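You operate a simulated robot arm through the tools that you are given. There is no shell and no other tool. Be economical: measure what you need, move in short steps, check, and stop when the job is done.

The job below is to be done with a simulated two-armed robot. You get a single attempt, and the scene is never put back.

Task
Put the teal can from the top of the long steel bench in the green pail. Push the filter box door shut. Push the left door of the yellow cabinet shut. Put the white filter labelled "26" from the top of the white bench in the inside of the steel tray on the store bench and the white filter marked "57" on the shelf under the lone steel table. Push the right drawer of the wood-topped bench shut. Take the steel cap from the top of the wood-topped bench and put it on top of the orange nut. Take the cup from the top of the wood-topped bench and leave it on top of the black filter. Lift the orange lid on the pump cup open. The order is free. Set down upright: teal can, white filter, cup.

Only the result counts: the job must be done as asked and must still hold three seconds after the hand-in. Knocking over, shifting, dropping, spilling or breaking anything else fails it. A push-on lid holds only when it is set on centred and level and pressed home; a screw cap is set on level and turned clockwise until tight.

Robot
Two 7-joint arms with three-finger grippers on one trunk, on a base that drives. Base frame: it is fixed to the floor where the robot stands at the start and does not move with it; the origin is under the middle of the robot, x ahead of it, y to its left, z up; the surface under the hand at the start is at about z = 900. Readings come in mm, degrees, newtons and seconds.
The left shoulder is at the start at [30, 124, 1008], the right one opposite. With the tool pointing down near the work surface each hand reaches from about 100 to 780 mm from the robot's upright axis, wherever it stands, measured 20 degrees to its own side. Places, roughly: black filter (8x8x4 cm) [800, -2500, 900]; cup [500, -3000, 1000]; filter box door [-2400, -2700, 1800]; green pail (33x27x27 cm) [-2700, -200, 900]; inside of the steel tray on the store bench (26x20 [-2680, -700, 900]; left door of the yellow cabinet [-2300, -3200, 900]; orange lid on the pump cup [500, 4600, 900]; orange nut (5x6x4 cm) [800, -4300, 900]; right drawer of the wood-topped bench [300, -4400, 700]; shelf under the lone steel table [-900, -3600, 200]; steel cap (4x4x2 cm) [700, -4700, 900]; white filter [-2750, -4750, 1000]. Payload 2.2 kg a hand.
Tool frame (each hand has its own): the origin (TCP) lies between the finger pads and is the grasp point; the fingertips stand 28 mm ahead of it; z points along the fingers, y is the line along which they close. The gripper opens to 102 mm. The gripper's body begins 71 mm behind the TCP.
Orientation is that of the tool frame in the base frame, as a unit quaternion [x, y, z, w]. With the fingers straight down and closing along the base's y, the tool's x points along the base's -x, its y along +y and its z along -z.

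Tools
- The arms move only by the tool play_rows. It takes "left_targets", "right_targets" or both (then of equal length, played together; a hand with none holds still); each is one flat list of numbers, 7 for each row, row after row: the shift along the tool's x, y, z in mm, then the turn, a rotation vector about the tool's x, y, z in degrees, then the closure in counts, from 0 (fully open) to 255 (shut). In form: [dx, dy, dz, ax, ay, az, fingers, dx, dy, dz, ax, ay, az, fingers, ...]. A call has 1 to 12 rows; each row is the pose to reach, as a shift and turn from the pose commanded when the call began, along the tool's axes at that moment. Each row takes 0.2 s and may step no farther than 50 mm and 8.6 degrees from the row before; otherwise, or with a gripper value out of range, the whole call is refused. A pose out of reach is approached as far as the arm can. The call stops where the force on the tool passes 40 N (or 10 N more than at its start, if that is more) or the arm is blocked; 0.2 s more then pass. Each finger halts on what it meets, pressing with about 41 N; the grip force reading is that of the motor and also rises with nothing between the fingers. The clock runs only during rows and for 0.2 s after the last one: add rows that repeat a pose to give the fingers time. It gives the time, the measured TCP pose, the force on the tool (base axes), the opening and the grip force at its end, in the units of the frame above (readings bear some noise), with the torque about the TCP (base axes, N m) and any sound that the robot's microphone picked up, and new pictures: "show" is both (left out), scene, wrist or none (wrist: the cameras of the hands that moved).
- Cameras (640 x 400 px; columns grow to the right, rows downward): "scene" is now at [48.7, -11.6, 1711.6]; the picture's right is [-0.03, -1.00, 0.00], its down [-0.80, 0.02, -0.60] and it looks along [0.60, -0.01, -0.80] (base axes); focal length 253 px, centre (320, 200). "left" rides on the left gripper at [72, 38, -86] in its tool frame; the picture's right is [-0.46, 0.89, 0.00], its down [-0.60, -0.32, -0.73] and it looks along [-0.65, -0.34, 0.68] (tool axes); focal length 256 px, centre (320, 200). "right" rides on the right gripper at [69, 44, -86] in its tool frame; the picture's right is [-0.53, 0.85, 0.00], its down [-0.58, -0.36, -0.73] and it looks along [-0.62, -0.39, 0.68] (tool axes); focal length 256 px, centre (320, 200). There is no depth. A picture from a camera that has moved, and an enlarged one, comes with that camera's place and axes in the base frame and with its lens. The place of the scene camera against the robot may be out by one fixed shift of up to 18 mm in any direction.
- lift_body(by): slides the trunk up (or, below 0, down) by that many mm; the arms and the scene camera ride with it, the base frame stays. It gives what a move gives, with no picture.
- drive_base(legs): drives the robot by 1 to 6 legs, each [ahead, left, turn to the left] in mm, mm and degrees, along the robot's own axes; the way and the turn of a leg run together, so that a leg with both is an arc; at most 1500 mm and 180 degrees a leg. The arms and the cameras ride along, it lands a little off, and it stops where it bumps. It gives what a move gives, and a new picture of the scene camera.
- head_to(pan, tilt): turns the head with the scene camera to pan (to the left, within 143 degrees either way) and tilt (down, from -29 to 69), counted from straight ahead of the robot. It gives what a move gives, and a new picture of the scene camera.
- zoom(camera, box): a new picture of the part [left, top, right, bottom] of that camera's present view, enlarged. It takes no simulated time.
- hand_in(): hands the job in; it is judged then, once.

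Go step by step. Nothing tells you exact positions but the pictures and the camera data: compare them with the known pose of the tool, close in by small moves and look again before you grip or let go. The budget is 207 turns and 260 pictures, counting those below and the enlarged ones. Unless the task says otherwise, let go and move clear before handing in.

The tools are called as name(argument=value, ...) on one line, values as JSON. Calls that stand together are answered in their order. play_rows: Moves the arms, as the interface text tells. Its arguments: {"type":"object","properties":{"left_targets":{"type":"array"},"right_targets":{"type":"array"},"show":{"type":"string","enum":["both","scene","wrist","none"]}},"required":[]} The other tools are called the same way: lift_body (by) slides the trunk up or down; drive_base (legs) drives the base; head_to (pan, tilt) turns the head that bears the scene camera; zoom (camera, box) takes an enlarged picture of a part of a camera's view; hand_in () hands the job in.

At the start:

```text
t: 0.0
left_tcp_pos: [414.0, 60.9, 1213.0]
left_orientation: [-0.001, 1.0, 0.0, 0.0]
left_contact_force: [0.6, -0.2, 0.0]
left_ft_torque: [0.01, -0.02, -0.01]
left_grip_width: 101.9
left_finger_force: 0.0
right_tcp_pos: [421.5, -259.2, 1116.4]
right_orientation: [-0.001, 1.0, 0.0, 0.0]
right_contact_force: [0.5, -0.7, 0.2]
right_ft_torque: [-0.02, 0.0, 0.01]
right_grip_width: 102.2
right_finger_force: 0.1
trunk travel left (down, up): [-250.0, 290.0]
robot x, y, heading: [-0.7, 0.6, 0.1]
head pan, tilt: [-1.4, 53.3]
```

scene: 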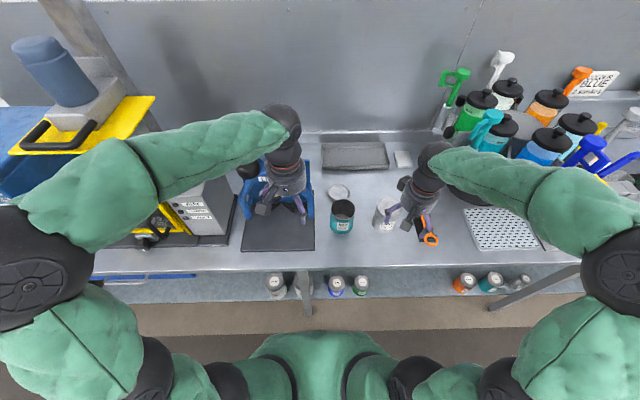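
right: 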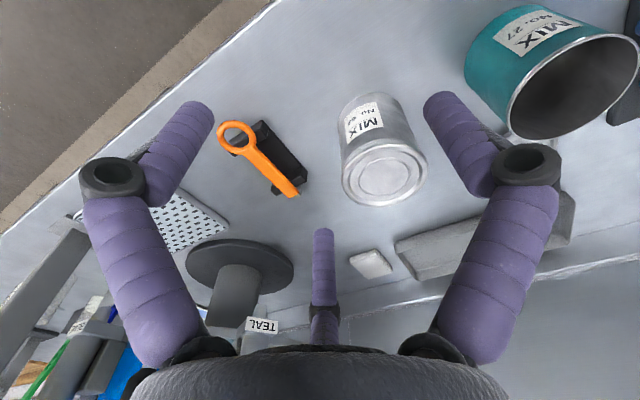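
left: 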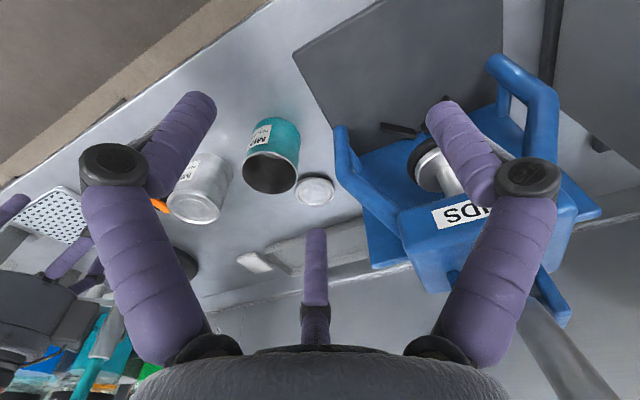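

The teal can (MIX No. 27) stands on the bench in front of me at about [560, -95]. I'll look closer before gripping it.

zoom(camera="scene", box=[220, 130, 480, 290])

zoom(camera="left", box=[140, 80, 400, 240])

```text
2.46 times, centred on (350, 210) of scene
camera zoom: at [48.7, -11.6, 1711.6], right [-0.03, -1.0, 0.0], down [-0.8, 0.02, -0.6], along [0.6, -0.01, -0.8], focal length 622 px, centre (246, 175)
```

zoom: 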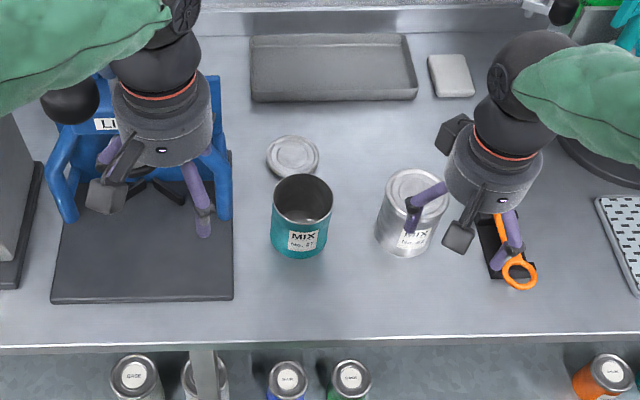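

```text
2.46 times, centred on (270, 160) of left
camera zoom: at [340.3, 98.6, 1299.1], right [0.46, 0.89, 0.0], down [0.6, -0.32, 0.73], along [0.65, -0.34, -0.68], focal length 630 px, centre (443, 298)
```

zoom: 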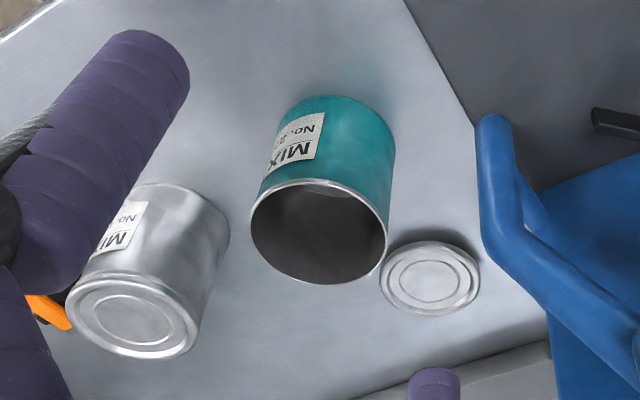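

The can's rim is near [540, -95, 993], about 84 mm across. I'm bringing the left hand above it and looking again.

play_rows(left_targets=[-21, -26, 15, 0, 0, 0, 0, -42, -52, 30, 0, 0, 0, 0, -63, -78, 45, 0, 0, 0, 0, -84, -104, 60, 0, 0, 0, 0, -105, -130, 75, 0, 0, 0, 0, -126, -156, 93, 0, 0, 0, 0, -126, -156, 93, 0, 0, 0, 0])

```text
t: 1.6
left_tcp_pos: [539.0, -95.6, 1119.3]
left_orientation: [0.001, 1.0, 0.0, 0.001]
left_contact_force: [-0.4, -0.6, 0.2]
left_ft_torque: [-0.03, -0.01, 0.0]
left_grip_width: 102.0
left_finger_force: 0.0
right_tcp_pos: [421.2, -259.0, 1116.6]
right_orientation: [0.0, 1.0, 0.0, -0.001]
right_contact_force: [-0.9, -1.0, 0.6]
right_ft_torque: [0.04, -0.01, -0.02]
right_grip_width: 102.1
right_finger_force: 0.1
trunk travel left (down, up): [-250.0, 290.0]
robot x, y, heading: [-0.8, 2.6, 0.1]
head pan, tilt: [-1.4, 53.3]
camera scene: at [47.7, -10.6, 1711.7], right [-0.03, -1.0, 0.0], down [-0.8, 0.02, -0.6], along [0.6, -0.02, -0.8], focal length 253 px, centre (320, 200)
camera left: at [464.7, -57.7, 1205.1], right [0.46, 0.89, 0.0], down [0.6, -0.32, 0.73], along [0.65, -0.34, -0.68], focal length 256 px, centre (320, 200)
```

scene: 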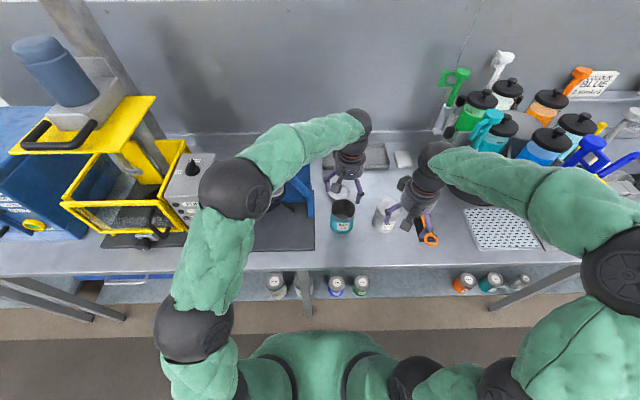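
left: 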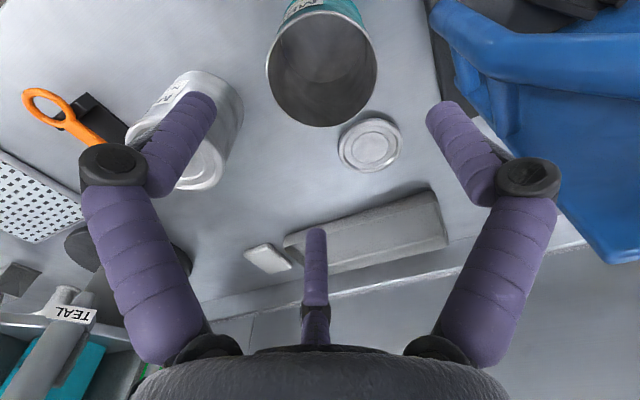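

The can lies directly below the hand, with its centre near [534, -92]. I'm lowering so the fingers straddle it, then closing.

play_rows(left_targets=[4, 3, 45, 0, 0, 0, 0, 4, 3, 90, 0, 0, 0, 0, 4, 3, 120, 0, 0, 0, 0, 4, 3, 150, 0, 0, 0, 0, 4, 3, 150, 0, 0, 0, 0])

```text
t: 2.8
left_tcp_pos: [534.9, -91.7, 969.2]
left_orientation: [0.001, 1.0, 0.0, 0.0]
left_contact_force: [-0.4, 0.3, -0.3]
left_ft_torque: [0.01, -0.03, 0.01]
left_grip_width: 101.8
left_finger_force: 0.1
right_tcp_pos: [419.3, -258.2, 1117.6]
right_orientation: [-0.001, 1.0, 0.0, 0.0]
right_contact_force: [-1.0, 0.3, -0.1]
right_ft_torque: [-0.01, -0.02, 0.02]
right_grip_width: 101.9
right_finger_force: 0.1
trunk travel left (down, up): [-250.0, 290.0]
robot x, y, heading: [0.5, 2.3, 0.0]
head pan, tilt: [-1.4, 53.3]
camera scene: at [48.2, -11.4, 1711.7], right [-0.03, -1.0, 0.0], down [-0.8, 0.02, -0.6], along [0.6, -0.01, -0.8], focal length 253 px, centre (320, 200)
camera left: at [460.6, -53.5, 1055.7], right [0.46, 0.89, 0.0], down [0.6, -0.32, 0.73], along [0.65, -0.34, -0.68], focal length 256 px, centre (320, 200)
```

scene: 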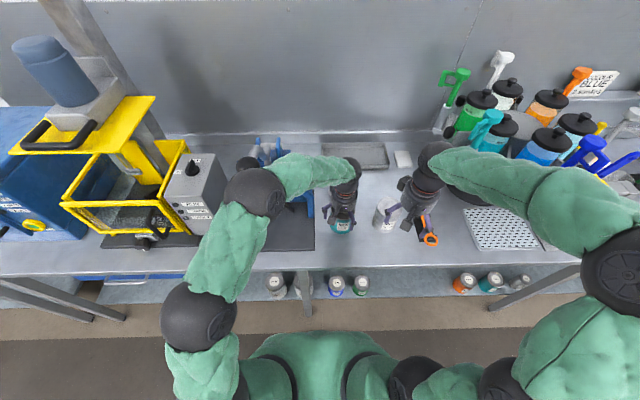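
left: 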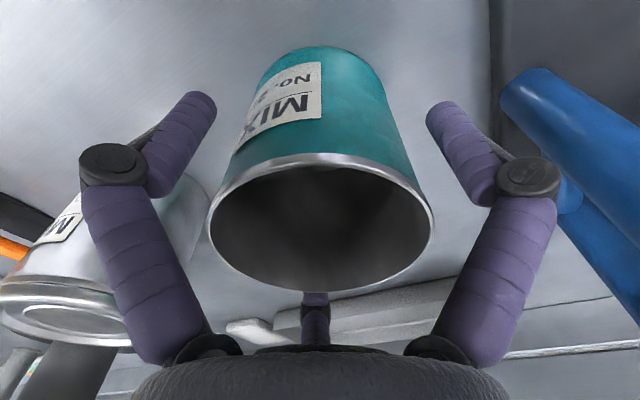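

The can sits centred between the fingers. Closing, then lifting.

play_rows(left_targets=[0, 0, 0, 0, 0, 0, 120, 0, 0, 0, 0, 0, 0, 120, 0, 0, 0, 0, 0, 0, 120, 0, 0, -10, 0, 0, 0, 120, 0, 0, -50, 0, 0, 0, 120, 0, 0, -90, 0, 0, 0, 120, 0, 0, -120, 0, 0, 0, 120], show="wrist")

```text
t: 4.4
left_tcp_pos: [535.3, -95.7, 1091.3]
left_orientation: [0.0, 1.0, 0.0, 0.0]
left_contact_force: [-0.1, -0.1, -1.5]
left_ft_torque: [0.0, 0.0, 0.02]
left_grip_width: 84.7
left_finger_force: 41.3
right_tcp_pos: [420.7, -258.3, 1116.2]
right_orientation: [0.0, 1.0, 0.0, 0.0]
right_contact_force: [0.3, -0.1, 0.3]
right_ft_torque: [0.01, 0.03, 0.01]
right_grip_width: 102.1
right_finger_force: 0.0
trunk travel left (down, up): [-250.0, 290.0]
robot x, y, heading: [0.6, -2.7, -0.1]
head pan, tilt: [-1.4, 53.3]
camera left: at [462.0, -56.8, 1177.8], right [0.47, 0.89, 0.0], down [0.6, -0.32, 0.73], along [0.65, -0.34, -0.68], focal length 256 px, centre (320, 200)
```

left: 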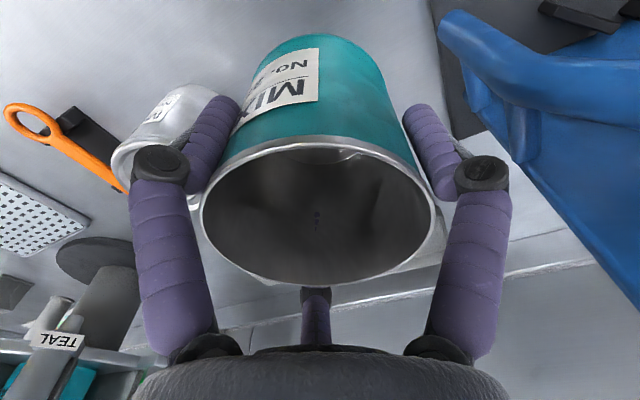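

The can is held at 84.7 mm. I'm backing away from the bench, then looking behind me before turning.

drive_base(legs=[[-700, 0, 0]])

head_to(pan=140, tilt=25)

head_to(pan=-140, tilt=25)

```text
t: 6.8
left_tcp_pos: [159.2, -94.0, 1094.8]
left_orientation: [-0.002, 1.0, 0.0, 0.002]
left_contact_force: [-1.5, -0.2, 0.5]
left_ft_torque: [0.03, -0.15, 0.01]
left_grip_width: 84.7
left_finger_force: 40.6
right_tcp_pos: [43.0, -256.2, 1119.6]
right_orientation: [-0.002, 1.0, 0.0, 0.002]
right_contact_force: [-1.0, 0.3, 0.2]
right_ft_torque: [0.02, -0.12, -0.01]
right_grip_width: 102.1
right_finger_force: 0.1
trunk travel left (down, up): [-250.0, 290.0]
robot x, y, heading: [-372.4, -1.5, -0.0]
head pan, tilt: [-1.4, 53.3]
stopped in leg 1: the robot was blocked; the commanded pose is now the measured one
camera scene: at [-332.4, -11.6, 1711.9], right [-0.02, -1.0, 0.0], down [-0.8, 0.02, -0.6], along [0.6, -0.01, -0.8], focal length 253 px, centre (320, 200)
```

scene: 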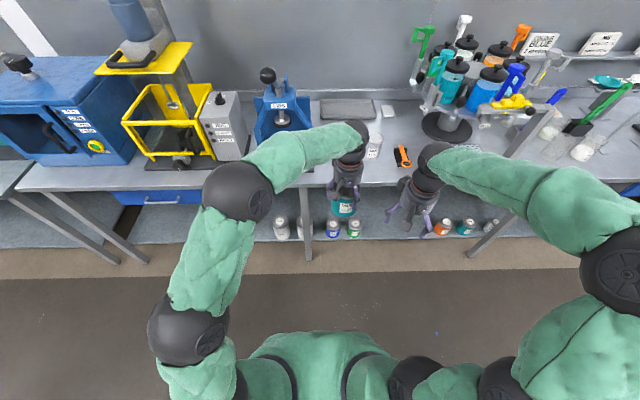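

```text
t: 9.0
left_tcp_pos: [165.2, -94.2, 1089.0]
left_orientation: [-0.002, 1.0, 0.001, -0.001]
left_contact_force: [0.8, -0.4, -1.1]
left_ft_torque: [0.03, 0.02, -0.02]
left_grip_width: 84.5
left_finger_force: 40.9
right_tcp_pos: [50.7, -258.0, 1115.3]
right_orientation: [-0.002, 1.0, 0.001, -0.002]
right_contact_force: [0.5, 0.0, 0.1]
right_ft_torque: [-0.01, 0.01, 0.0]
right_grip_width: 102.0
right_finger_force: 0.0
trunk travel left (down, up): [-250.0, 290.0]
robot x, y, heading: [-370.9, -1.1, -0.0]
head pan, tilt: [140.0, 25.0]
camera scene: at [-467.1, 48.7, 1753.4], right [0.64, 0.77, 0.0], down [0.32, -0.27, -0.91], along [-0.7, 0.58, -0.42], focal length 253 px, centre (320, 200)
```

scene: 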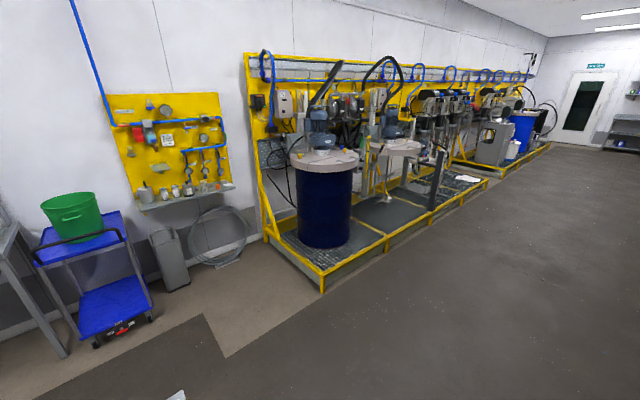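

```text
t: 12.9
left_tcp_pos: [165.6, -93.6, 1088.3]
left_orientation: [-0.002, 1.0, 0.001, -0.001]
left_contact_force: [0.1, -0.3, -0.9]
left_ft_torque: [-0.03, 0.01, -0.03]
left_grip_width: 84.8
left_finger_force: 41.1
right_tcp_pos: [50.1, -257.3, 1115.7]
right_orientation: [-0.003, 1.0, 0.001, -0.002]
right_contact_force: [-0.3, 0.4, 0.1]
right_ft_torque: [0.01, -0.01, -0.04]
right_grip_width: 102.2
right_finger_force: 0.1
trunk travel left (down, up): [-250.0, 290.0]
robot x, y, heading: [-374.0, -2.1, 0.2]
head pan, tilt: [-140.0, 25.0]
camera scene: at [-466.8, -69.8, 1753.4], right [-0.65, 0.76, 0.0], down [0.32, 0.27, -0.91], along [-0.69, -0.58, -0.42], focal length 253 px, centre (320, 200)
```

scene: 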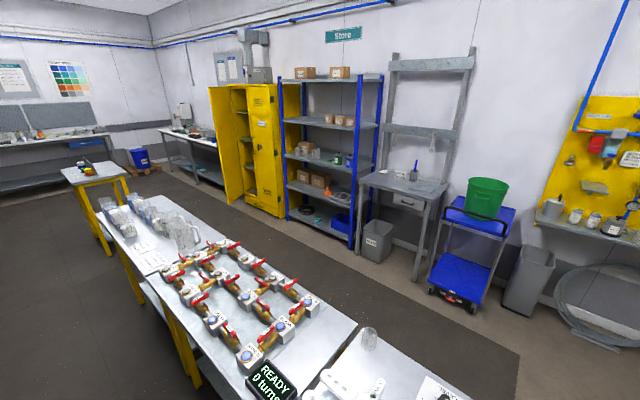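

Something is behind me: a long table with valves and glassware. I'll look down to find its edges before moving.

head_to(pan=-142, tilt=60)

head_to(pan=142, tilt=60)

```text
t: 13.9
left_tcp_pos: [165.1, -93.9, 1089.0]
left_orientation: [-0.002, 1.0, 0.001, -0.001]
left_contact_force: [0.1, -0.3, -0.5]
left_ft_torque: [0.01, -0.01, 0.01]
left_grip_width: 84.5
left_finger_force: 41.2
right_tcp_pos: [50.2, -258.0, 1115.7]
right_orientation: [-0.001, 1.0, 0.001, -0.002]
right_contact_force: [0.0, 0.4, -1.0]
right_ft_torque: [0.03, -0.01, -0.02]
right_grip_width: 102.0
right_finger_force: 0.0
trunk travel left (down, up): [-250.0, 290.0]
robot x, y, heading: [-370.8, -1.0, 0.2]
head pan, tilt: [-142.0, 60.0]
camera scene: at [-448.9, -51.6, 1703.4], right [-0.62, 0.79, 0.0], down [0.68, 0.53, -0.5], along [-0.39, -0.31, -0.87], focal length 253 px, centre (320, 200)
```

scene: 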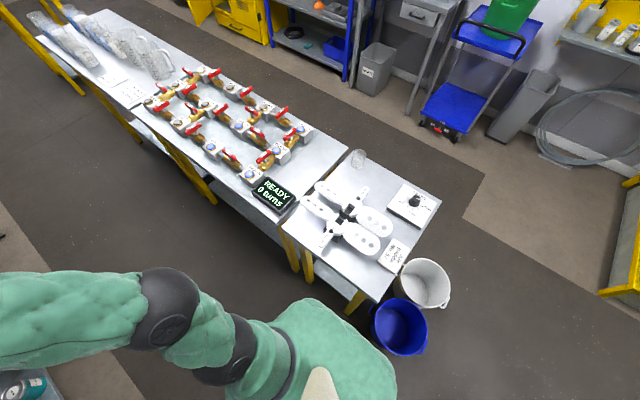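

```text
t: 17.8
left_tcp_pos: [165.2, -93.6, 1090.2]
left_orientation: [-0.001, 1.0, 0.001, -0.001]
left_contact_force: [0.0, -0.1, -1.1]
left_ft_torque: [0.03, 0.02, 0.02]
left_grip_width: 84.6
left_finger_force: 40.9
right_tcp_pos: [51.1, -257.9, 1115.1]
right_orientation: [-0.002, 1.0, 0.001, -0.001]
right_contact_force: [-0.4, -0.4, 0.1]
right_ft_torque: [0.01, 0.01, 0.03]
right_grip_width: 101.8
right_finger_force: 0.1
trunk travel left (down, up): [-250.0, 290.0]
robot x, y, heading: [-371.0, 0.2, -0.0]
head pan, tilt: [142.0, 60.0]
camera scene: at [-449.1, 30.6, 1703.4], right [0.61, 0.79, 0.0], down [0.68, -0.53, -0.5], along [-0.39, 0.31, -0.87], focal length 253 px, centre (320, 200)
```

scene: 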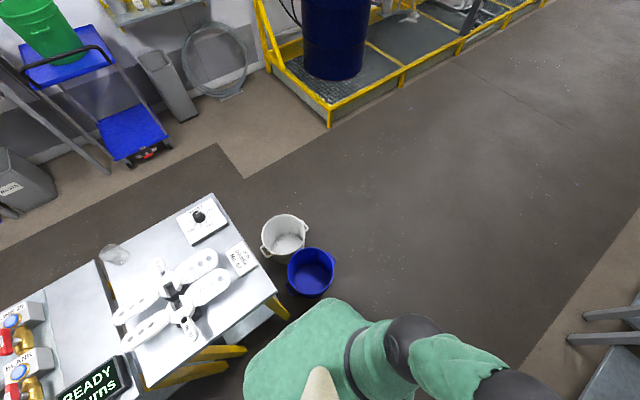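

A blue bucket and the table corner were just behind me. I'll strafe left into the open area, turn around there, and go round the table end.

drive_base(legs=[[50, 0, 0], [0, 1000, 0], [0, 0, 180], [1150, 0, 0]])

head_to(pan=30, tilt=35)

```text
t: 36.2
left_tcp_pos: [-2007.4, 1111.4, 1088.8]
left_orientation: [1.0, -0.005, 0.001, 0.001]
left_contact_force: [-0.1, -0.5, -0.9]
left_ft_torque: [-0.01, -0.02, 0.0]
left_grip_width: 84.6
left_finger_force: 41.0
right_tcp_pos: [-1890.6, 1275.4, 1115.7]
right_orientation: [1.0, -0.005, 0.002, 0.002]
right_contact_force: [-0.6, 0.6, -0.1]
right_ft_torque: [0.04, 0.01, 0.01]
right_grip_width: 101.9
right_finger_force: 0.0
trunk travel left (down, up): [-250.0, 290.0]
robot x, y, heading: [-1470.9, 1012.8, 179.5]
head pan, tilt: [142.0, 60.0]
camera scene: at [-1386.0, 960.5, 1703.4], right [-0.62, -0.78, 0.0], down [-0.68, 0.54, -0.5], along [0.39, -0.31, -0.87], focal length 253 px, centre (320, 200)
```

scene: 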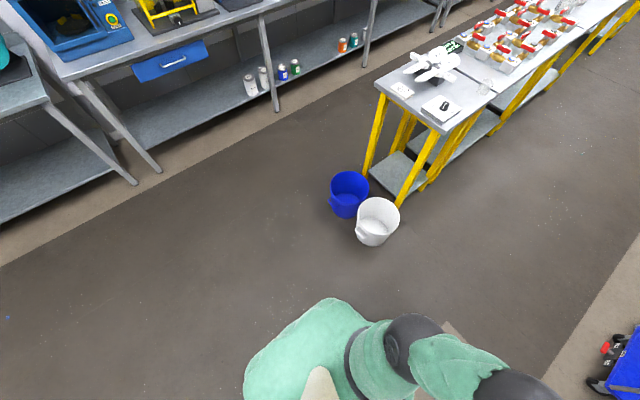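

```text
t: 38.1
left_tcp_pos: [-2007.5, 1111.3, 1089.5]
left_orientation: [1.0, -0.004, 0.001, 0.001]
left_contact_force: [0.1, -0.6, -0.1]
left_ft_torque: [0.0, -0.01, 0.01]
left_grip_width: 84.6
left_finger_force: 41.0
right_tcp_pos: [-1889.7, 1274.1, 1116.2]
right_orientation: [1.0, -0.005, 0.002, 0.001]
right_contact_force: [-1.1, -0.6, 0.2]
right_ft_torque: [0.03, -0.04, -0.01]
right_grip_width: 102.0
right_finger_force: 0.1
trunk travel left (down, up): [-250.0, 290.0]
robot x, y, heading: [-1471.7, 1009.8, 179.4]
head pan, tilt: [30.0, 35.0]
camera scene: at [-1514.2, 958.8, 1737.6], right [-0.49, 0.87, 0.0], down [0.5, 0.28, -0.82], along [-0.71, -0.4, -0.57], focal length 253 px, centre (320, 200)
```

scene: 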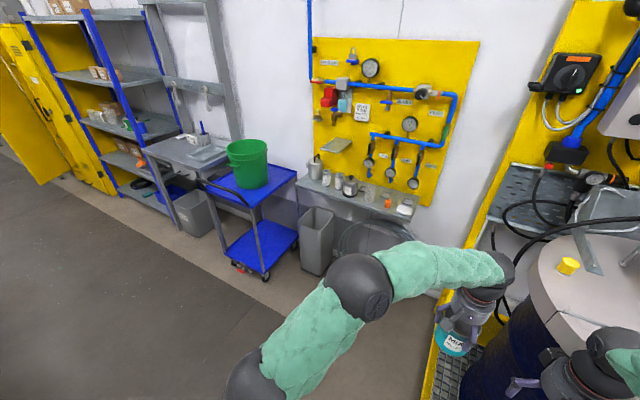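

The green pail is on the blue trolley. I'm strafing over to stand in front of it.

drive_base(legs=[[0, 1280, 0.5]])

head_to(pan=0, tilt=40)

```text
t: 44.4
left_tcp_pos: [-2013.5, -141.8, 1089.1]
left_orientation: [1.0, 0.002, 0.001, 0.0]
left_contact_force: [0.2, -0.4, 0.1]
left_ft_torque: [0.02, 0.01, -0.03]
left_grip_width: 84.4
left_finger_force: 40.6
right_tcp_pos: [-1896.3, 21.8, 1115.8]
right_orientation: [1.0, 0.004, 0.002, 0.0]
right_contact_force: [0.2, -0.9, -0.1]
right_ft_torque: [0.0, 0.04, -0.01]
right_grip_width: 102.1
right_finger_force: 0.1
trunk travel left (down, up): [-250.0, 290.0]
robot x, y, heading: [-1473.9, -233.4, -180.0]
head pan, tilt: [30.0, 35.0]
camera scene: at [-1516.9, -287.4, 1737.6], right [-0.5, 0.86, 0.0], down [0.5, 0.29, -0.82], along [-0.71, -0.41, -0.57], focal length 253 px, centre (320, 200)
```

scene: 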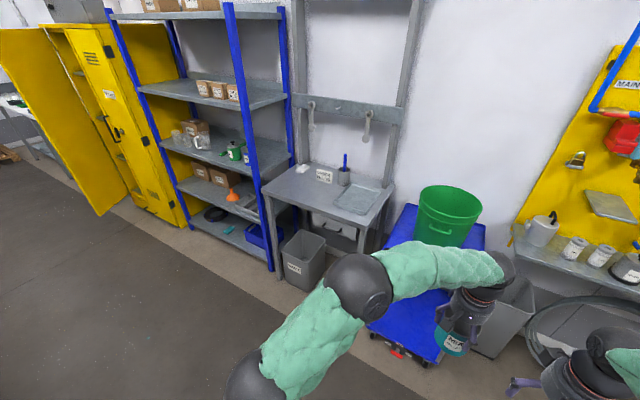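

```text
t: 45.4
left_tcp_pos: [-2012.9, -141.6, 1089.5]
left_orientation: [1.0, 0.003, 0.001, 0.001]
left_contact_force: [0.7, 0.6, -0.6]
left_ft_torque: [-0.03, 0.0, 0.0]
left_grip_width: 84.6
left_finger_force: 41.5
right_tcp_pos: [-1896.9, 22.5, 1115.5]
right_orientation: [1.0, 0.004, 0.002, 0.0]
right_contact_force: [0.0, -0.9, -0.9]
right_ft_torque: [-0.04, -0.01, 0.01]
right_grip_width: 102.3
right_finger_force: 0.0
trunk travel left (down, up): [-250.0, 290.0]
robot x, y, heading: [-1476.0, -230.2, -179.4]
head pan, tilt: [0.0, 40.0]
camera scene: at [-1525.8, -243.0, 1730.1], right [-0.01, 1.0, 0.0], down [0.64, 0.0, -0.77], along [-0.77, 0.0, -0.64], focal length 253 px, centre (320, 200)
```

scene: 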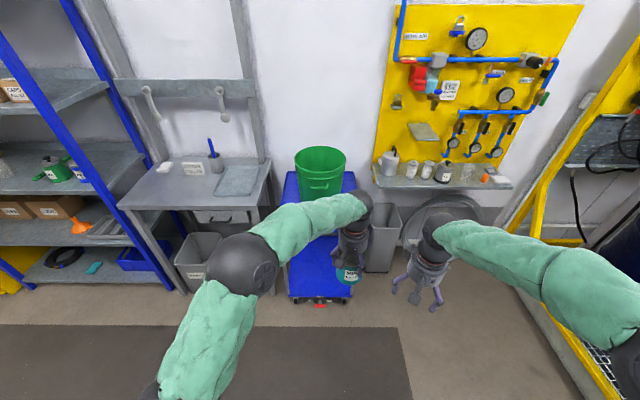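

The pail's rim is near [-2690, -245, 1035]. I'm raising the can to clear it and driving closer.

play_rows(left_targets=[0, 0, -40, 0, 0, 0, 120, 0, 0, -80, 0, 0, 0, 120, 0, 0, -120, 0, 0, 0, 120], show="none")

drive_base(legs=[[500, 105, 0]])

```text
t: 46.2
left_tcp_pos: [-2012.1, -143.6, 1212.9]
left_orientation: [1.0, 0.003, 0.002, 0.001]
left_contact_force: [1.1, -0.2, -0.7]
left_ft_torque: [0.01, 0.05, 0.0]
left_grip_width: 84.6
left_finger_force: 40.9
right_tcp_pos: [-1896.7, 23.0, 1117.3]
right_orientation: [1.0, 0.003, 0.001, 0.0]
right_contact_force: [0.3, 0.6, 0.4]
right_ft_torque: [0.03, 0.03, -0.01]
right_grip_width: 102.2
right_finger_force: 0.1
trunk travel left (down, up): [-250.0, 290.0]
robot x, y, heading: [-1474.0, -233.0, -179.6]
head pan, tilt: [0.0, 40.0]
```

```text
t: 49.2
left_tcp_pos: [-2513.8, -244.9, 1210.1]
left_orientation: [1.0, -0.001, 0.002, 0.001]
left_contact_force: [-0.2, -0.2, -0.2]
left_ft_torque: [-0.02, -0.02, -0.01]
left_grip_width: 84.6
left_finger_force: 40.8
right_tcp_pos: [-2396.6, -78.5, 1116.3]
right_orientation: [1.0, -0.001, 0.002, 0.0]
right_contact_force: [-0.2, -0.3, -0.1]
right_ft_torque: [-0.04, -0.01, -0.02]
right_grip_width: 101.8
right_finger_force: 0.0
trunk travel left (down, up): [-250.0, 290.0]
robot x, y, heading: [-1978.8, -340.2, 179.9]
head pan, tilt: [0.0, 40.0]
camera scene: at [-2028.5, -347.0, 1730.0], right [0.0, 1.0, 0.0], down [0.64, 0.0, -0.77], along [-0.77, 0.0, -0.64], focal length 253 px, centre (320, 200)
```

scene: 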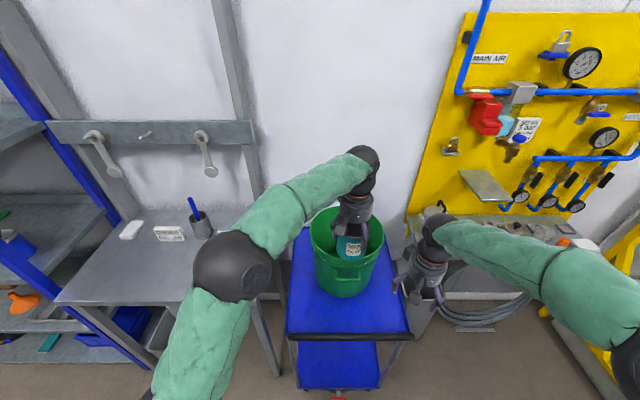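

Rim confirmed at about [-2683, -245, 1030]. I'm moving the can over the pail centre and checking.

play_rows(left_targets=[-45, 0, 0, 0, 0, 0, 120, -90, 0, 0, 0, 0, 0, 120, -130, 0, 0, 0, 0, 0, 120, -170, 0, 0, 0, 0, 0, 120, -170, 0, 0, 0, 0, 0, 120])

```text
t: 50.4
left_tcp_pos: [-2634.7, -261.1, 1193.5]
left_orientation: [1.0, -0.002, 0.001, 0.001]
left_contact_force: [-0.7, 1.5, -0.6]
left_ft_torque: [-0.08, 0.02, 0.03]
left_grip_width: 84.5
left_finger_force: 41.6
left hand out of reach, approached as far as the arm can: row 3, 4, 5
right_tcp_pos: [-2397.3, -78.2, 1114.9]
right_orientation: [1.0, -0.001, 0.002, 0.001]
right_contact_force: [0.6, 0.6, -0.9]
right_ft_torque: [-0.04, -0.02, 0.0]
right_grip_width: 101.8
right_finger_force: 0.1
trunk travel left (down, up): [-250.0, 290.0]
robot x, y, heading: [-1976.8, -339.8, 179.8]
head pan, tilt: [0.0, 40.0]
camera scene: at [-2028.0, -344.7, 1730.1], right [0.0, 1.0, 0.0], down [0.64, 0.0, -0.77], along [-0.77, 0.0, -0.64], focal length 253 px, centre (320, 200)
camera left: at [-2564.2, -298.2, 1279.1], right [-0.47, -0.88, 0.0], down [-0.6, 0.32, 0.73], along [-0.64, 0.34, -0.68], focal length 256 px, centre (320, 200)
```

scene: 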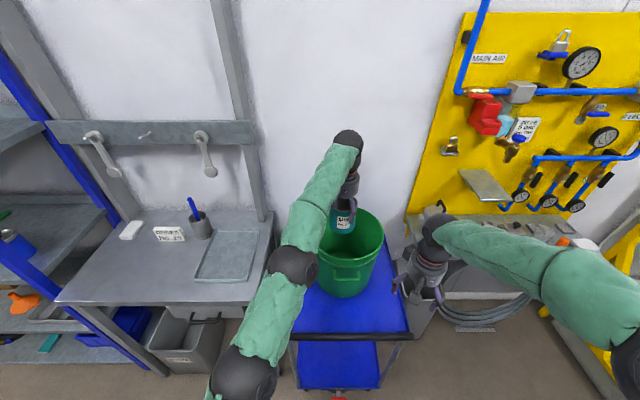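
left: 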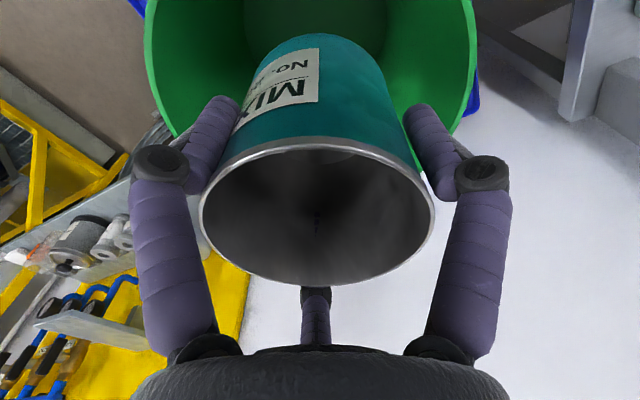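

I ran out of reach slightly. I'm raising the trunk so the forearm clears the rim, driving 100 mm closer, then re-centring.

lift_body(by=200)

drive_base(legs=[[100, 0, 0]])

```text
t: 52.5
left_tcp_pos: [-2634.7, -261.8, 1393.2]
left_orientation: [1.0, 0.0, 0.002, 0.001]
left_contact_force: [-0.3, 0.1, -0.6]
left_ft_torque: [0.0, -0.03, -0.02]
left_grip_width: 84.5
left_finger_force: 40.9
right_tcp_pos: [-2396.2, -77.8, 1314.9]
right_orientation: [1.0, -0.001, 0.002, 0.0]
right_contact_force: [0.2, 0.4, 0.3]
right_ft_torque: [0.01, 0.03, -0.02]
right_grip_width: 101.9
right_finger_force: 0.1
trunk travel left (down, up): [-450.0, 90.0]
robot x, y, heading: [-1979.7, -336.2, 180.0]
head pan, tilt: [0.0, 40.0]
```

```text
t: 53.7
left_tcp_pos: [-2732.9, -263.4, 1392.2]
left_orientation: [1.0, -0.001, 0.001, 0.001]
left_contact_force: [0.3, 0.1, -1.4]
left_ft_torque: [0.03, 0.0, 0.0]
left_grip_width: 84.6
left_finger_force: 40.4
right_tcp_pos: [-2496.1, -77.9, 1315.7]
right_orientation: [1.0, 0.0, 0.002, 0.001]
right_contact_force: [-0.7, -0.3, -0.2]
right_ft_torque: [0.0, -0.03, 0.0]
right_grip_width: 102.0
right_finger_force: 0.1
trunk travel left (down, up): [-450.0, 90.0]
robot x, y, heading: [-2077.6, -339.0, 179.8]
head pan, tilt: [0.0, 40.0]
camera scene: at [-2126.5, -346.7, 1930.1], right [0.0, 1.0, 0.0], down [0.64, 0.0, -0.77], along [-0.77, 0.0, -0.64], focal length 253 px, centre (320, 200)
```

scene: 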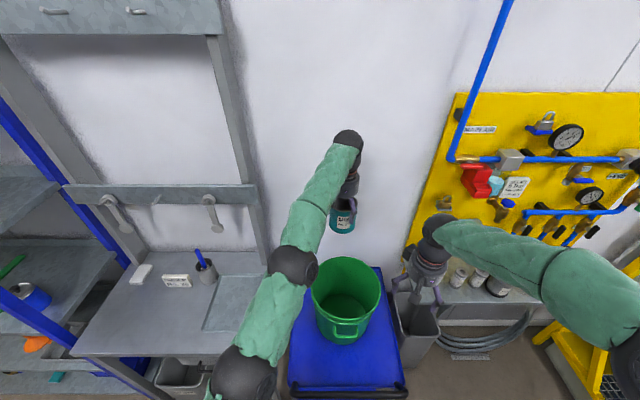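

Rim centre confirmed near [-2687, -244]. I'm moving above it and lowering partway.

play_rows(left_targets=[25, -10, 0, 0, 0, 0, 120, 46, -19, 20, 0, 0, 0, 120, 46, -19, 65, 0, 0, 0, 120, 46, -19, 110, 0, 0, 0, 120, 46, -19, 155, 0, 0, 0, 120, 46, -19, 200, 0, 0, 0, 120, 46, -19, 220, 0, 0, 0, 120, 46, -19, 220, 0, 0, 0, 120])

```text
t: 55.5
left_tcp_pos: [-2687.1, -245.3, 1172.0]
left_orientation: [1.0, 0.001, 0.001, 0.0]
left_contact_force: [-0.1, -0.6, -1.1]
left_ft_torque: [-0.02, -0.01, 0.01]
left_grip_width: 84.9
left_finger_force: 41.0
right_tcp_pos: [-2495.7, -78.8, 1315.7]
right_orientation: [1.0, 0.0, 0.003, 0.001]
right_contact_force: [-0.1, 0.8, -0.4]
right_ft_torque: [-0.01, -0.03, 0.01]
right_grip_width: 102.0
right_finger_force: 0.0
trunk travel left (down, up): [-450.0, 90.0]
robot x, y, heading: [-2074.4, -339.6, 180.1]
head pan, tilt: [0.0, 40.0]
camera scene: at [-2125.6, -346.8, 1930.1], right [0.0, 1.0, 0.0], down [0.64, 0.0, -0.77], along [-0.77, 0.0, -0.64], focal length 253 px, centre (320, 200)
camera left: at [-2615.8, -282.7, 1259.1], right [-0.47, -0.89, 0.0], down [-0.61, 0.32, 0.73], along [-0.65, 0.34, -0.68], focal length 256 px, centre (320, 200)
```

scene: 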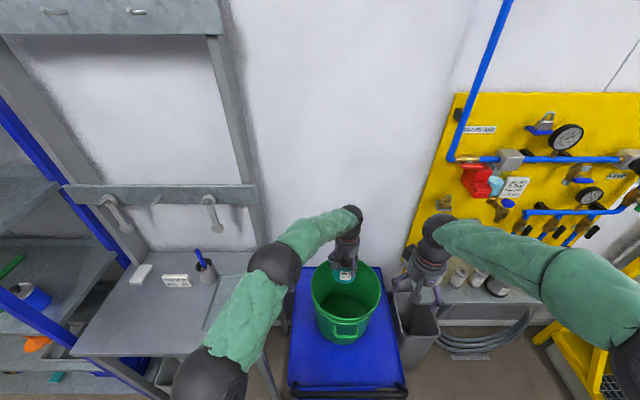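
left: 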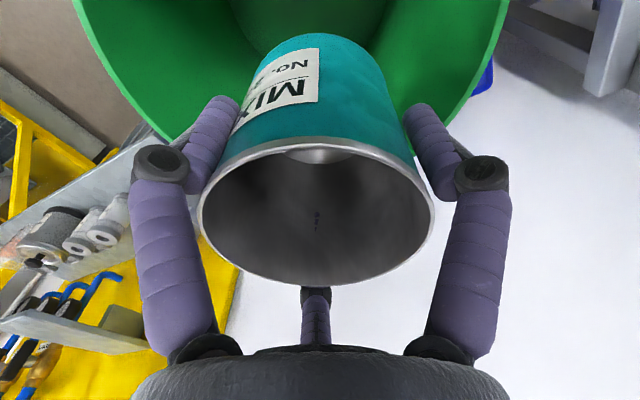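

The can is centred over the pail, so I'm lowering into it.

play_rows(left_targets=[0, 0, 40, 0, 0, 0, 120, 0, 0, 80, 0, 0, 0, 120, 0, 0, 120, 0, 0, 0, 120, 0, 0, 160, 0, 0, 0, 120, 0, 0, 200, 0, 0, 0, 120, 0, 0, 240, 0, 0, 0, 120])

```text
t: 56.9
left_tcp_pos: [-2687.7, -244.4, 933.5]
left_orientation: [1.0, -0.001, 0.001, 0.001]
left_contact_force: [-0.7, 0.2, -0.7]
left_ft_torque: [0.05, -0.06, -0.03]
left_grip_width: 84.4
left_finger_force: 40.8
right_tcp_pos: [-2496.4, -78.3, 1315.6]
right_orientation: [1.0, 0.001, 0.001, 0.001]
right_contact_force: [-0.2, 0.3, 0.1]
right_ft_torque: [0.02, -0.04, -0.02]
right_grip_width: 102.0
right_finger_force: 0.1
trunk travel left (down, up): [-450.0, 90.0]
robot x, y, heading: [-2072.9, -337.3, 179.9]
head pan, tilt: [0.0, 40.0]
camera scene: at [-2126.8, -346.4, 1930.0], right [0.0, 1.0, 0.0], down [0.64, 0.0, -0.77], along [-0.77, 0.0, -0.64], focal length 253 px, centre (320, 200)
camera left: at [-2616.8, -280.9, 1018.9], right [-0.46, -0.89, 0.0], down [-0.6, 0.32, 0.73], along [-0.65, 0.34, -0.68], focal length 256 px, centre (320, 200)
```

scene: 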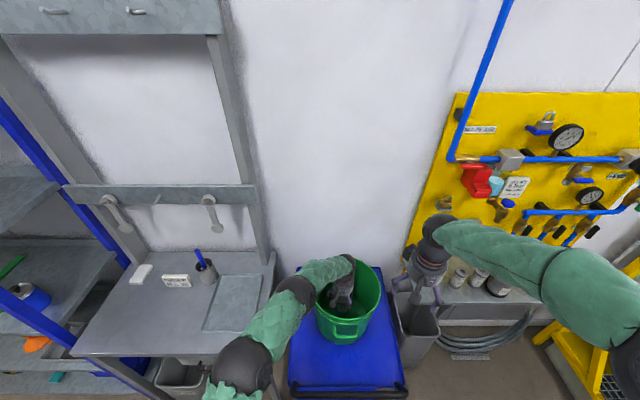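
left: 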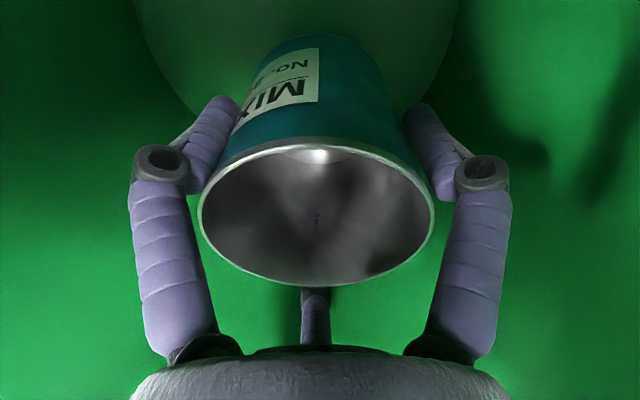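

Clear inside the pail. Lowering further toward its floor.

play_rows(left_targets=[0, 0, 25, 0, 0, 0, 120, 0, 0, 50, 0, 0, 0, 120, 0, 0, 65, 0, 0, 0, 120, 0, 0, 68, 0, 0, 0, 120, 0, 0, 71, 0, 0, 0, 120, 0, 0, 74, 0, 0, 0, 120, 0, 0, 77, 0, 0, 0, 120])

```text
t: 58.5
left_tcp_pos: [-2687.7, -245.9, 861.5]
left_orientation: [1.0, 0.0, -0.005, -0.001]
left_contact_force: [-4.9, 3.5, 37.1]
left_ft_torque: [0.01, -0.01, -0.04]
left_grip_width: 84.7
left_finger_force: 40.6
right_tcp_pos: [-2493.1, -78.5, 1317.2]
right_orientation: [1.0, -0.001, 0.0, 0.0]
right_contact_force: [0.0, -0.6, 0.0]
right_ft_torque: [0.01, -0.01, 0.01]
right_grip_width: 102.4
right_finger_force: 0.1
trunk travel left (down, up): [-450.0, 90.0]
robot x, y, heading: [-2073.1, -340.0, 179.6]
head pan, tilt: [0.0, 40.0]
camera scene: at [-2121.7, -346.7, 1930.4], right [0.0, 1.0, 0.0], down [0.64, 0.0, -0.77], along [-0.77, 0.0, -0.64], focal length 253 px, centre (320, 200)
camera left: at [-2616.0, -282.5, 947.4], right [-0.46, -0.89, 0.0], down [-0.6, 0.32, 0.74], along [-0.65, 0.34, -0.68], focal length 256 px, centre (320, 200)
```

scene: 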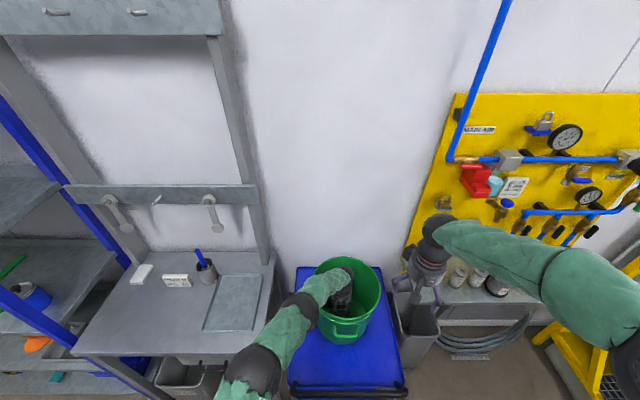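
left: 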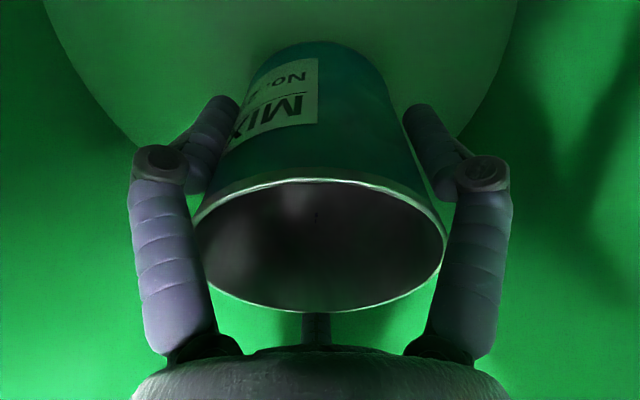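

The can rests on the pail floor. I'm opening and lifting straight out.

play_rows(left_targets=[0, 0, -3, 0, 0, 0, 120, 0, 0, -3, 0, 0, 0, 0, 0, 0, -3, 0, 0, 0, 0, 0, 0, -40, 0, 0, 0, 0, 0, 0, -85, 0, 0, 0, 0, 0, 0, -130, 0, 0, 0, 0, 0, 0, -175, 0, 0, 0, 0, 0, 0, -220, 0, 0, 0, 0, 0, 0, -265, 0, 0, 0, 0, 0, 0, -310, 0, 0, 0, 0])

```text
t: 60.7
left_tcp_pos: [-2686.8, -245.6, 1165.2]
left_orientation: [1.0, -0.001, 0.002, 0.001]
left_contact_force: [0.6, -0.3, -1.4]
left_ft_torque: [-0.01, 0.02, -0.02]
left_grip_width: 102.0
left_finger_force: 0.1
right_tcp_pos: [-2494.5, -79.0, 1316.3]
right_orientation: [1.0, 0.0, 0.001, -0.001]
right_contact_force: [-0.4, -0.3, -0.2]
right_ft_torque: [-0.03, 0.02, 0.0]
right_grip_width: 102.2
right_finger_force: 0.2
trunk travel left (down, up): [-450.0, 90.0]
robot x, y, heading: [-2074.3, -335.6, 179.7]
head pan, tilt: [0.0, 40.0]
camera scene: at [-2124.5, -346.8, 1930.1], right [0.0, 1.0, 0.0], down [0.64, 0.0, -0.77], along [-0.77, 0.0, -0.64], focal length 253 px, centre (320, 200)
camera left: at [-2617.4, -283.0, 1251.3], right [-0.47, -0.88, 0.0], down [-0.61, 0.32, 0.73], along [-0.64, 0.34, -0.68], focal length 256 px, centre (320, 200)
```

scene: 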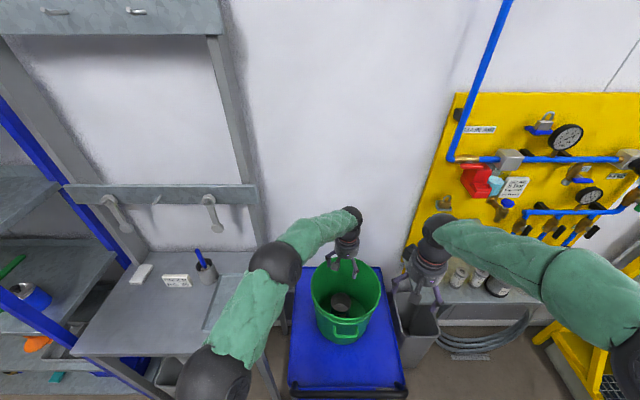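
left: 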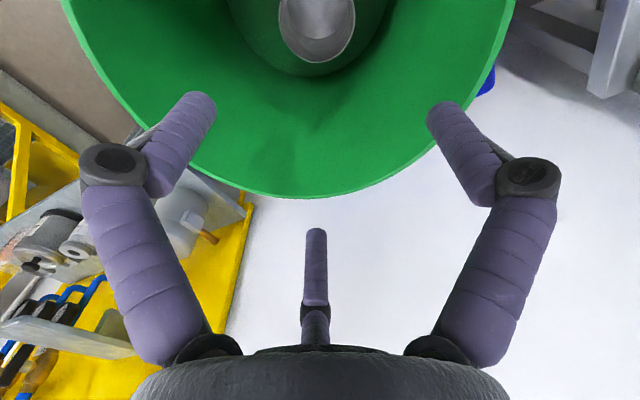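

The can stands upright in the pail. I'm raising the hand, backing off, and tucking the arm before heading along the wall.

play_rows(left_targets=[45, 0, -20, 0, 0, 0, 0, 80, 40, -40, 0, 0, 0, 0, 110, 75, -40, 0, 0, 0, 0, 140, 110, -40, 0, 0, 0, 0, 170, 145, -40, 0, 0, 0, 0, 200, 180, -40, 0, 0, 0, 0], show="none")

drive_base(legs=[[-500, 0, 0], [0, 1100, 0]])

head_to(pan=20, tilt=25)

```text
refused: row 2 steps farther than a row can; nothing moved
```

```text
t: 68.8
left_tcp_pos: [-2202.2, -1344.2, 1165.6]
left_orientation: [1.0, -0.005, 0.0, 0.001]
left_contact_force: [-0.3, -0.1, -0.1]
left_ft_torque: [0.0, 0.01, 0.0]
left_grip_width: 102.3
left_finger_force: 0.1
right_tcp_pos: [-2006.0, -1177.9, 1315.7]
right_orientation: [1.0, -0.004, 0.001, 0.0]
right_contact_force: [0.4, -0.5, -0.2]
right_ft_torque: [0.04, 0.02, -0.01]
right_grip_width: 101.8
right_finger_force: 0.1
trunk travel left (down, up): [-450.0, 90.0]
robot x, y, heading: [-1587.2, -1444.1, 179.5]
head pan, tilt: [0.0, 40.0]
camera scene: at [-1638.7, -1449.8, 1930.1], right [0.01, 1.0, 0.0], down [0.64, -0.01, -0.77], along [-0.77, 0.01, -0.64], focal length 253 px, centre (320, 200)
```

scene: 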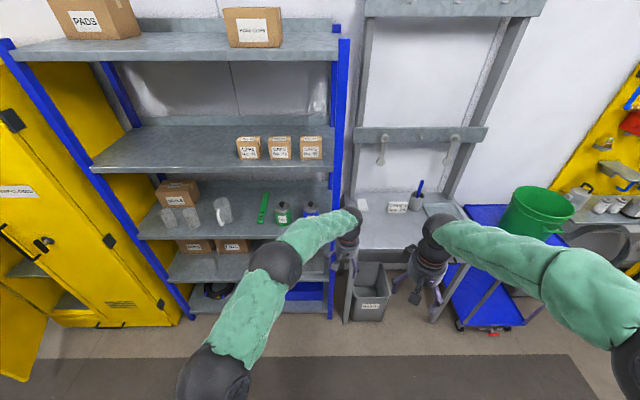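

```text
t: 69.7
left_tcp_pos: [-2200.7, -1343.4, 1165.9]
left_orientation: [1.0, -0.005, 0.001, 0.002]
left_contact_force: [0.6, 0.4, -0.6]
left_ft_torque: [-0.01, -0.02, 0.03]
left_grip_width: 102.4
left_finger_force: 0.1
right_tcp_pos: [-2006.4, -1177.9, 1315.8]
right_orientation: [1.0, -0.004, 0.001, 0.001]
right_contact_force: [-0.4, -0.6, -0.2]
right_ft_torque: [0.01, 0.01, 0.04]
right_grip_width: 102.1
right_finger_force: 0.1
trunk travel left (down, up): [-450.0, 90.0]
robot x, y, heading: [-1592.6, -1437.3, 179.7]
head pan, tilt: [20.0, 25.0]
camera scene: at [-1640.6, -1480.7, 1953.4], right [-0.33, 0.94, 0.0], down [0.4, 0.14, -0.91], along [-0.85, -0.3, -0.42], focal length 253 px, centre (320, 200)
```

scene: 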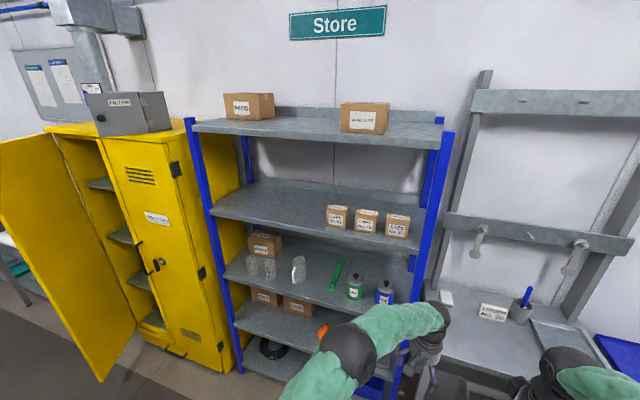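

The arm move was refused for step length, but the drive stayed clear. I'm tucking the left arm now with shorter steps.

play_rows(left_targets=[32, 30, -8, 0, 0, 0, 0, 64, 60, -16, 0, 0, 0, 0, 96, 90, -24, 0, 0, 0, 0, 128, 120, -32, 0, 0, 0, 0, 160, 150, -40, 0, 0, 0, 0, 192, 180, -40, 0, 0, 0, 0, 224, 210, -40, 0, 0, 0, 0], show="none")

head_to(pan=50, tilt=28)

```text
t: 71.3
left_tcp_pos: [-1979.5, -1556.6, 1207.6]
left_orientation: [1.0, -0.004, 0.0, 0.0]
left_contact_force: [-0.6, -0.2, 0.1]
left_ft_torque: [0.01, 0.04, 0.01]
left_grip_width: 101.9
left_finger_force: 0.0
right_tcp_pos: [-2004.8, -1179.1, 1316.9]
right_orientation: [1.0, -0.004, 0.0, 0.001]
right_contact_force: [0.7, -0.3, -0.3]
right_ft_torque: [0.03, 0.03, -0.01]
right_grip_width: 101.8
right_finger_force: 0.0
trunk travel left (down, up): [-450.0, 90.0]
robot x, y, heading: [-1588.4, -1438.6, 179.5]
head pan, tilt: [20.0, 25.0]
```

```text
t: 72.2
left_tcp_pos: [-1981.1, -1554.8, 1206.8]
left_orientation: [1.0, -0.004, 0.001, 0.0]
left_contact_force: [0.0, -0.7, -0.1]
left_ft_torque: [0.03, 0.03, 0.0]
left_grip_width: 101.9
left_finger_force: 0.1
right_tcp_pos: [-2005.8, -1178.6, 1316.6]
right_orientation: [1.0, -0.005, 0.002, -0.001]
right_contact_force: [-0.2, -0.4, 0.1]
right_ft_torque: [-0.02, 0.0, -0.06]
right_grip_width: 101.9
right_finger_force: 0.0
trunk travel left (down, up): [-450.0, 90.0]
robot x, y, heading: [-1586.4, -1438.3, 179.4]
head pan, tilt: [50.0, 28.0]
camera scene: at [-1612.5, -1520.1, 1948.6], right [-0.76, 0.65, 0.0], down [0.31, 0.36, -0.88], along [-0.57, -0.67, -0.47], focal length 253 px, centre (320, 200)
```

scene: 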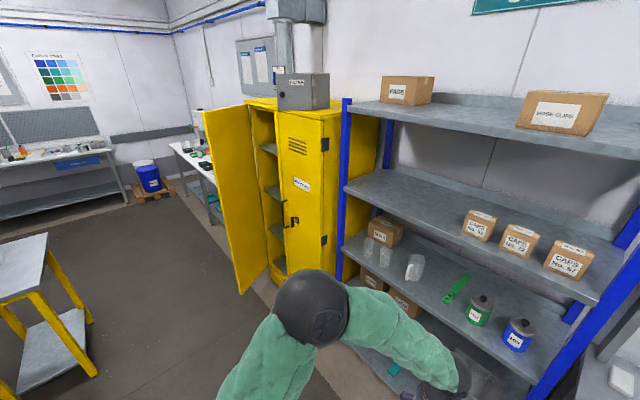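

I'm zooming in on the filter box and cabinet doors to see how far they're open.

zoom(camera="scene", box=[180, 50, 360, 160])

zoom(camera="scene", box=[120, 100, 380, 300])

```text
3.56 times, centred on (270, 105) of scene
camera zoom: at [-1612.5, -1520.1, 1948.6], right [-0.76, 0.65, 0.0], down [0.31, 0.36, -0.88], along [-0.57, -0.67, -0.47], focal length 898 px, centre (498, 538)
```

zoom: 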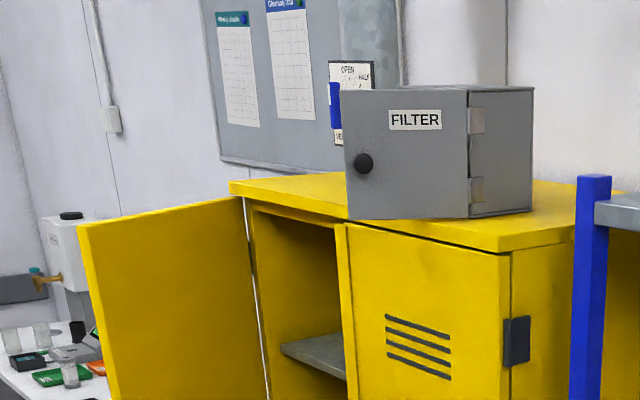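

```text
2.00 times, centred on (250, 200) of scene
camera zoom: at [-1612.5, -1520.1, 1948.6], right [-0.76, 0.65, 0.0], down [0.31, 0.36, -0.88], along [-0.57, -0.67, -0.47], focal length 505 px, centre (460, 200)
```

zoom: 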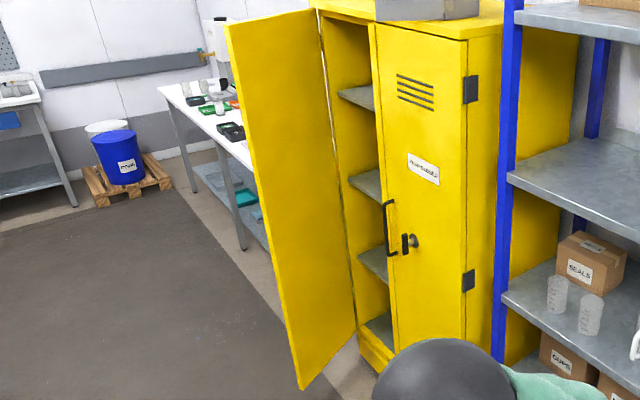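

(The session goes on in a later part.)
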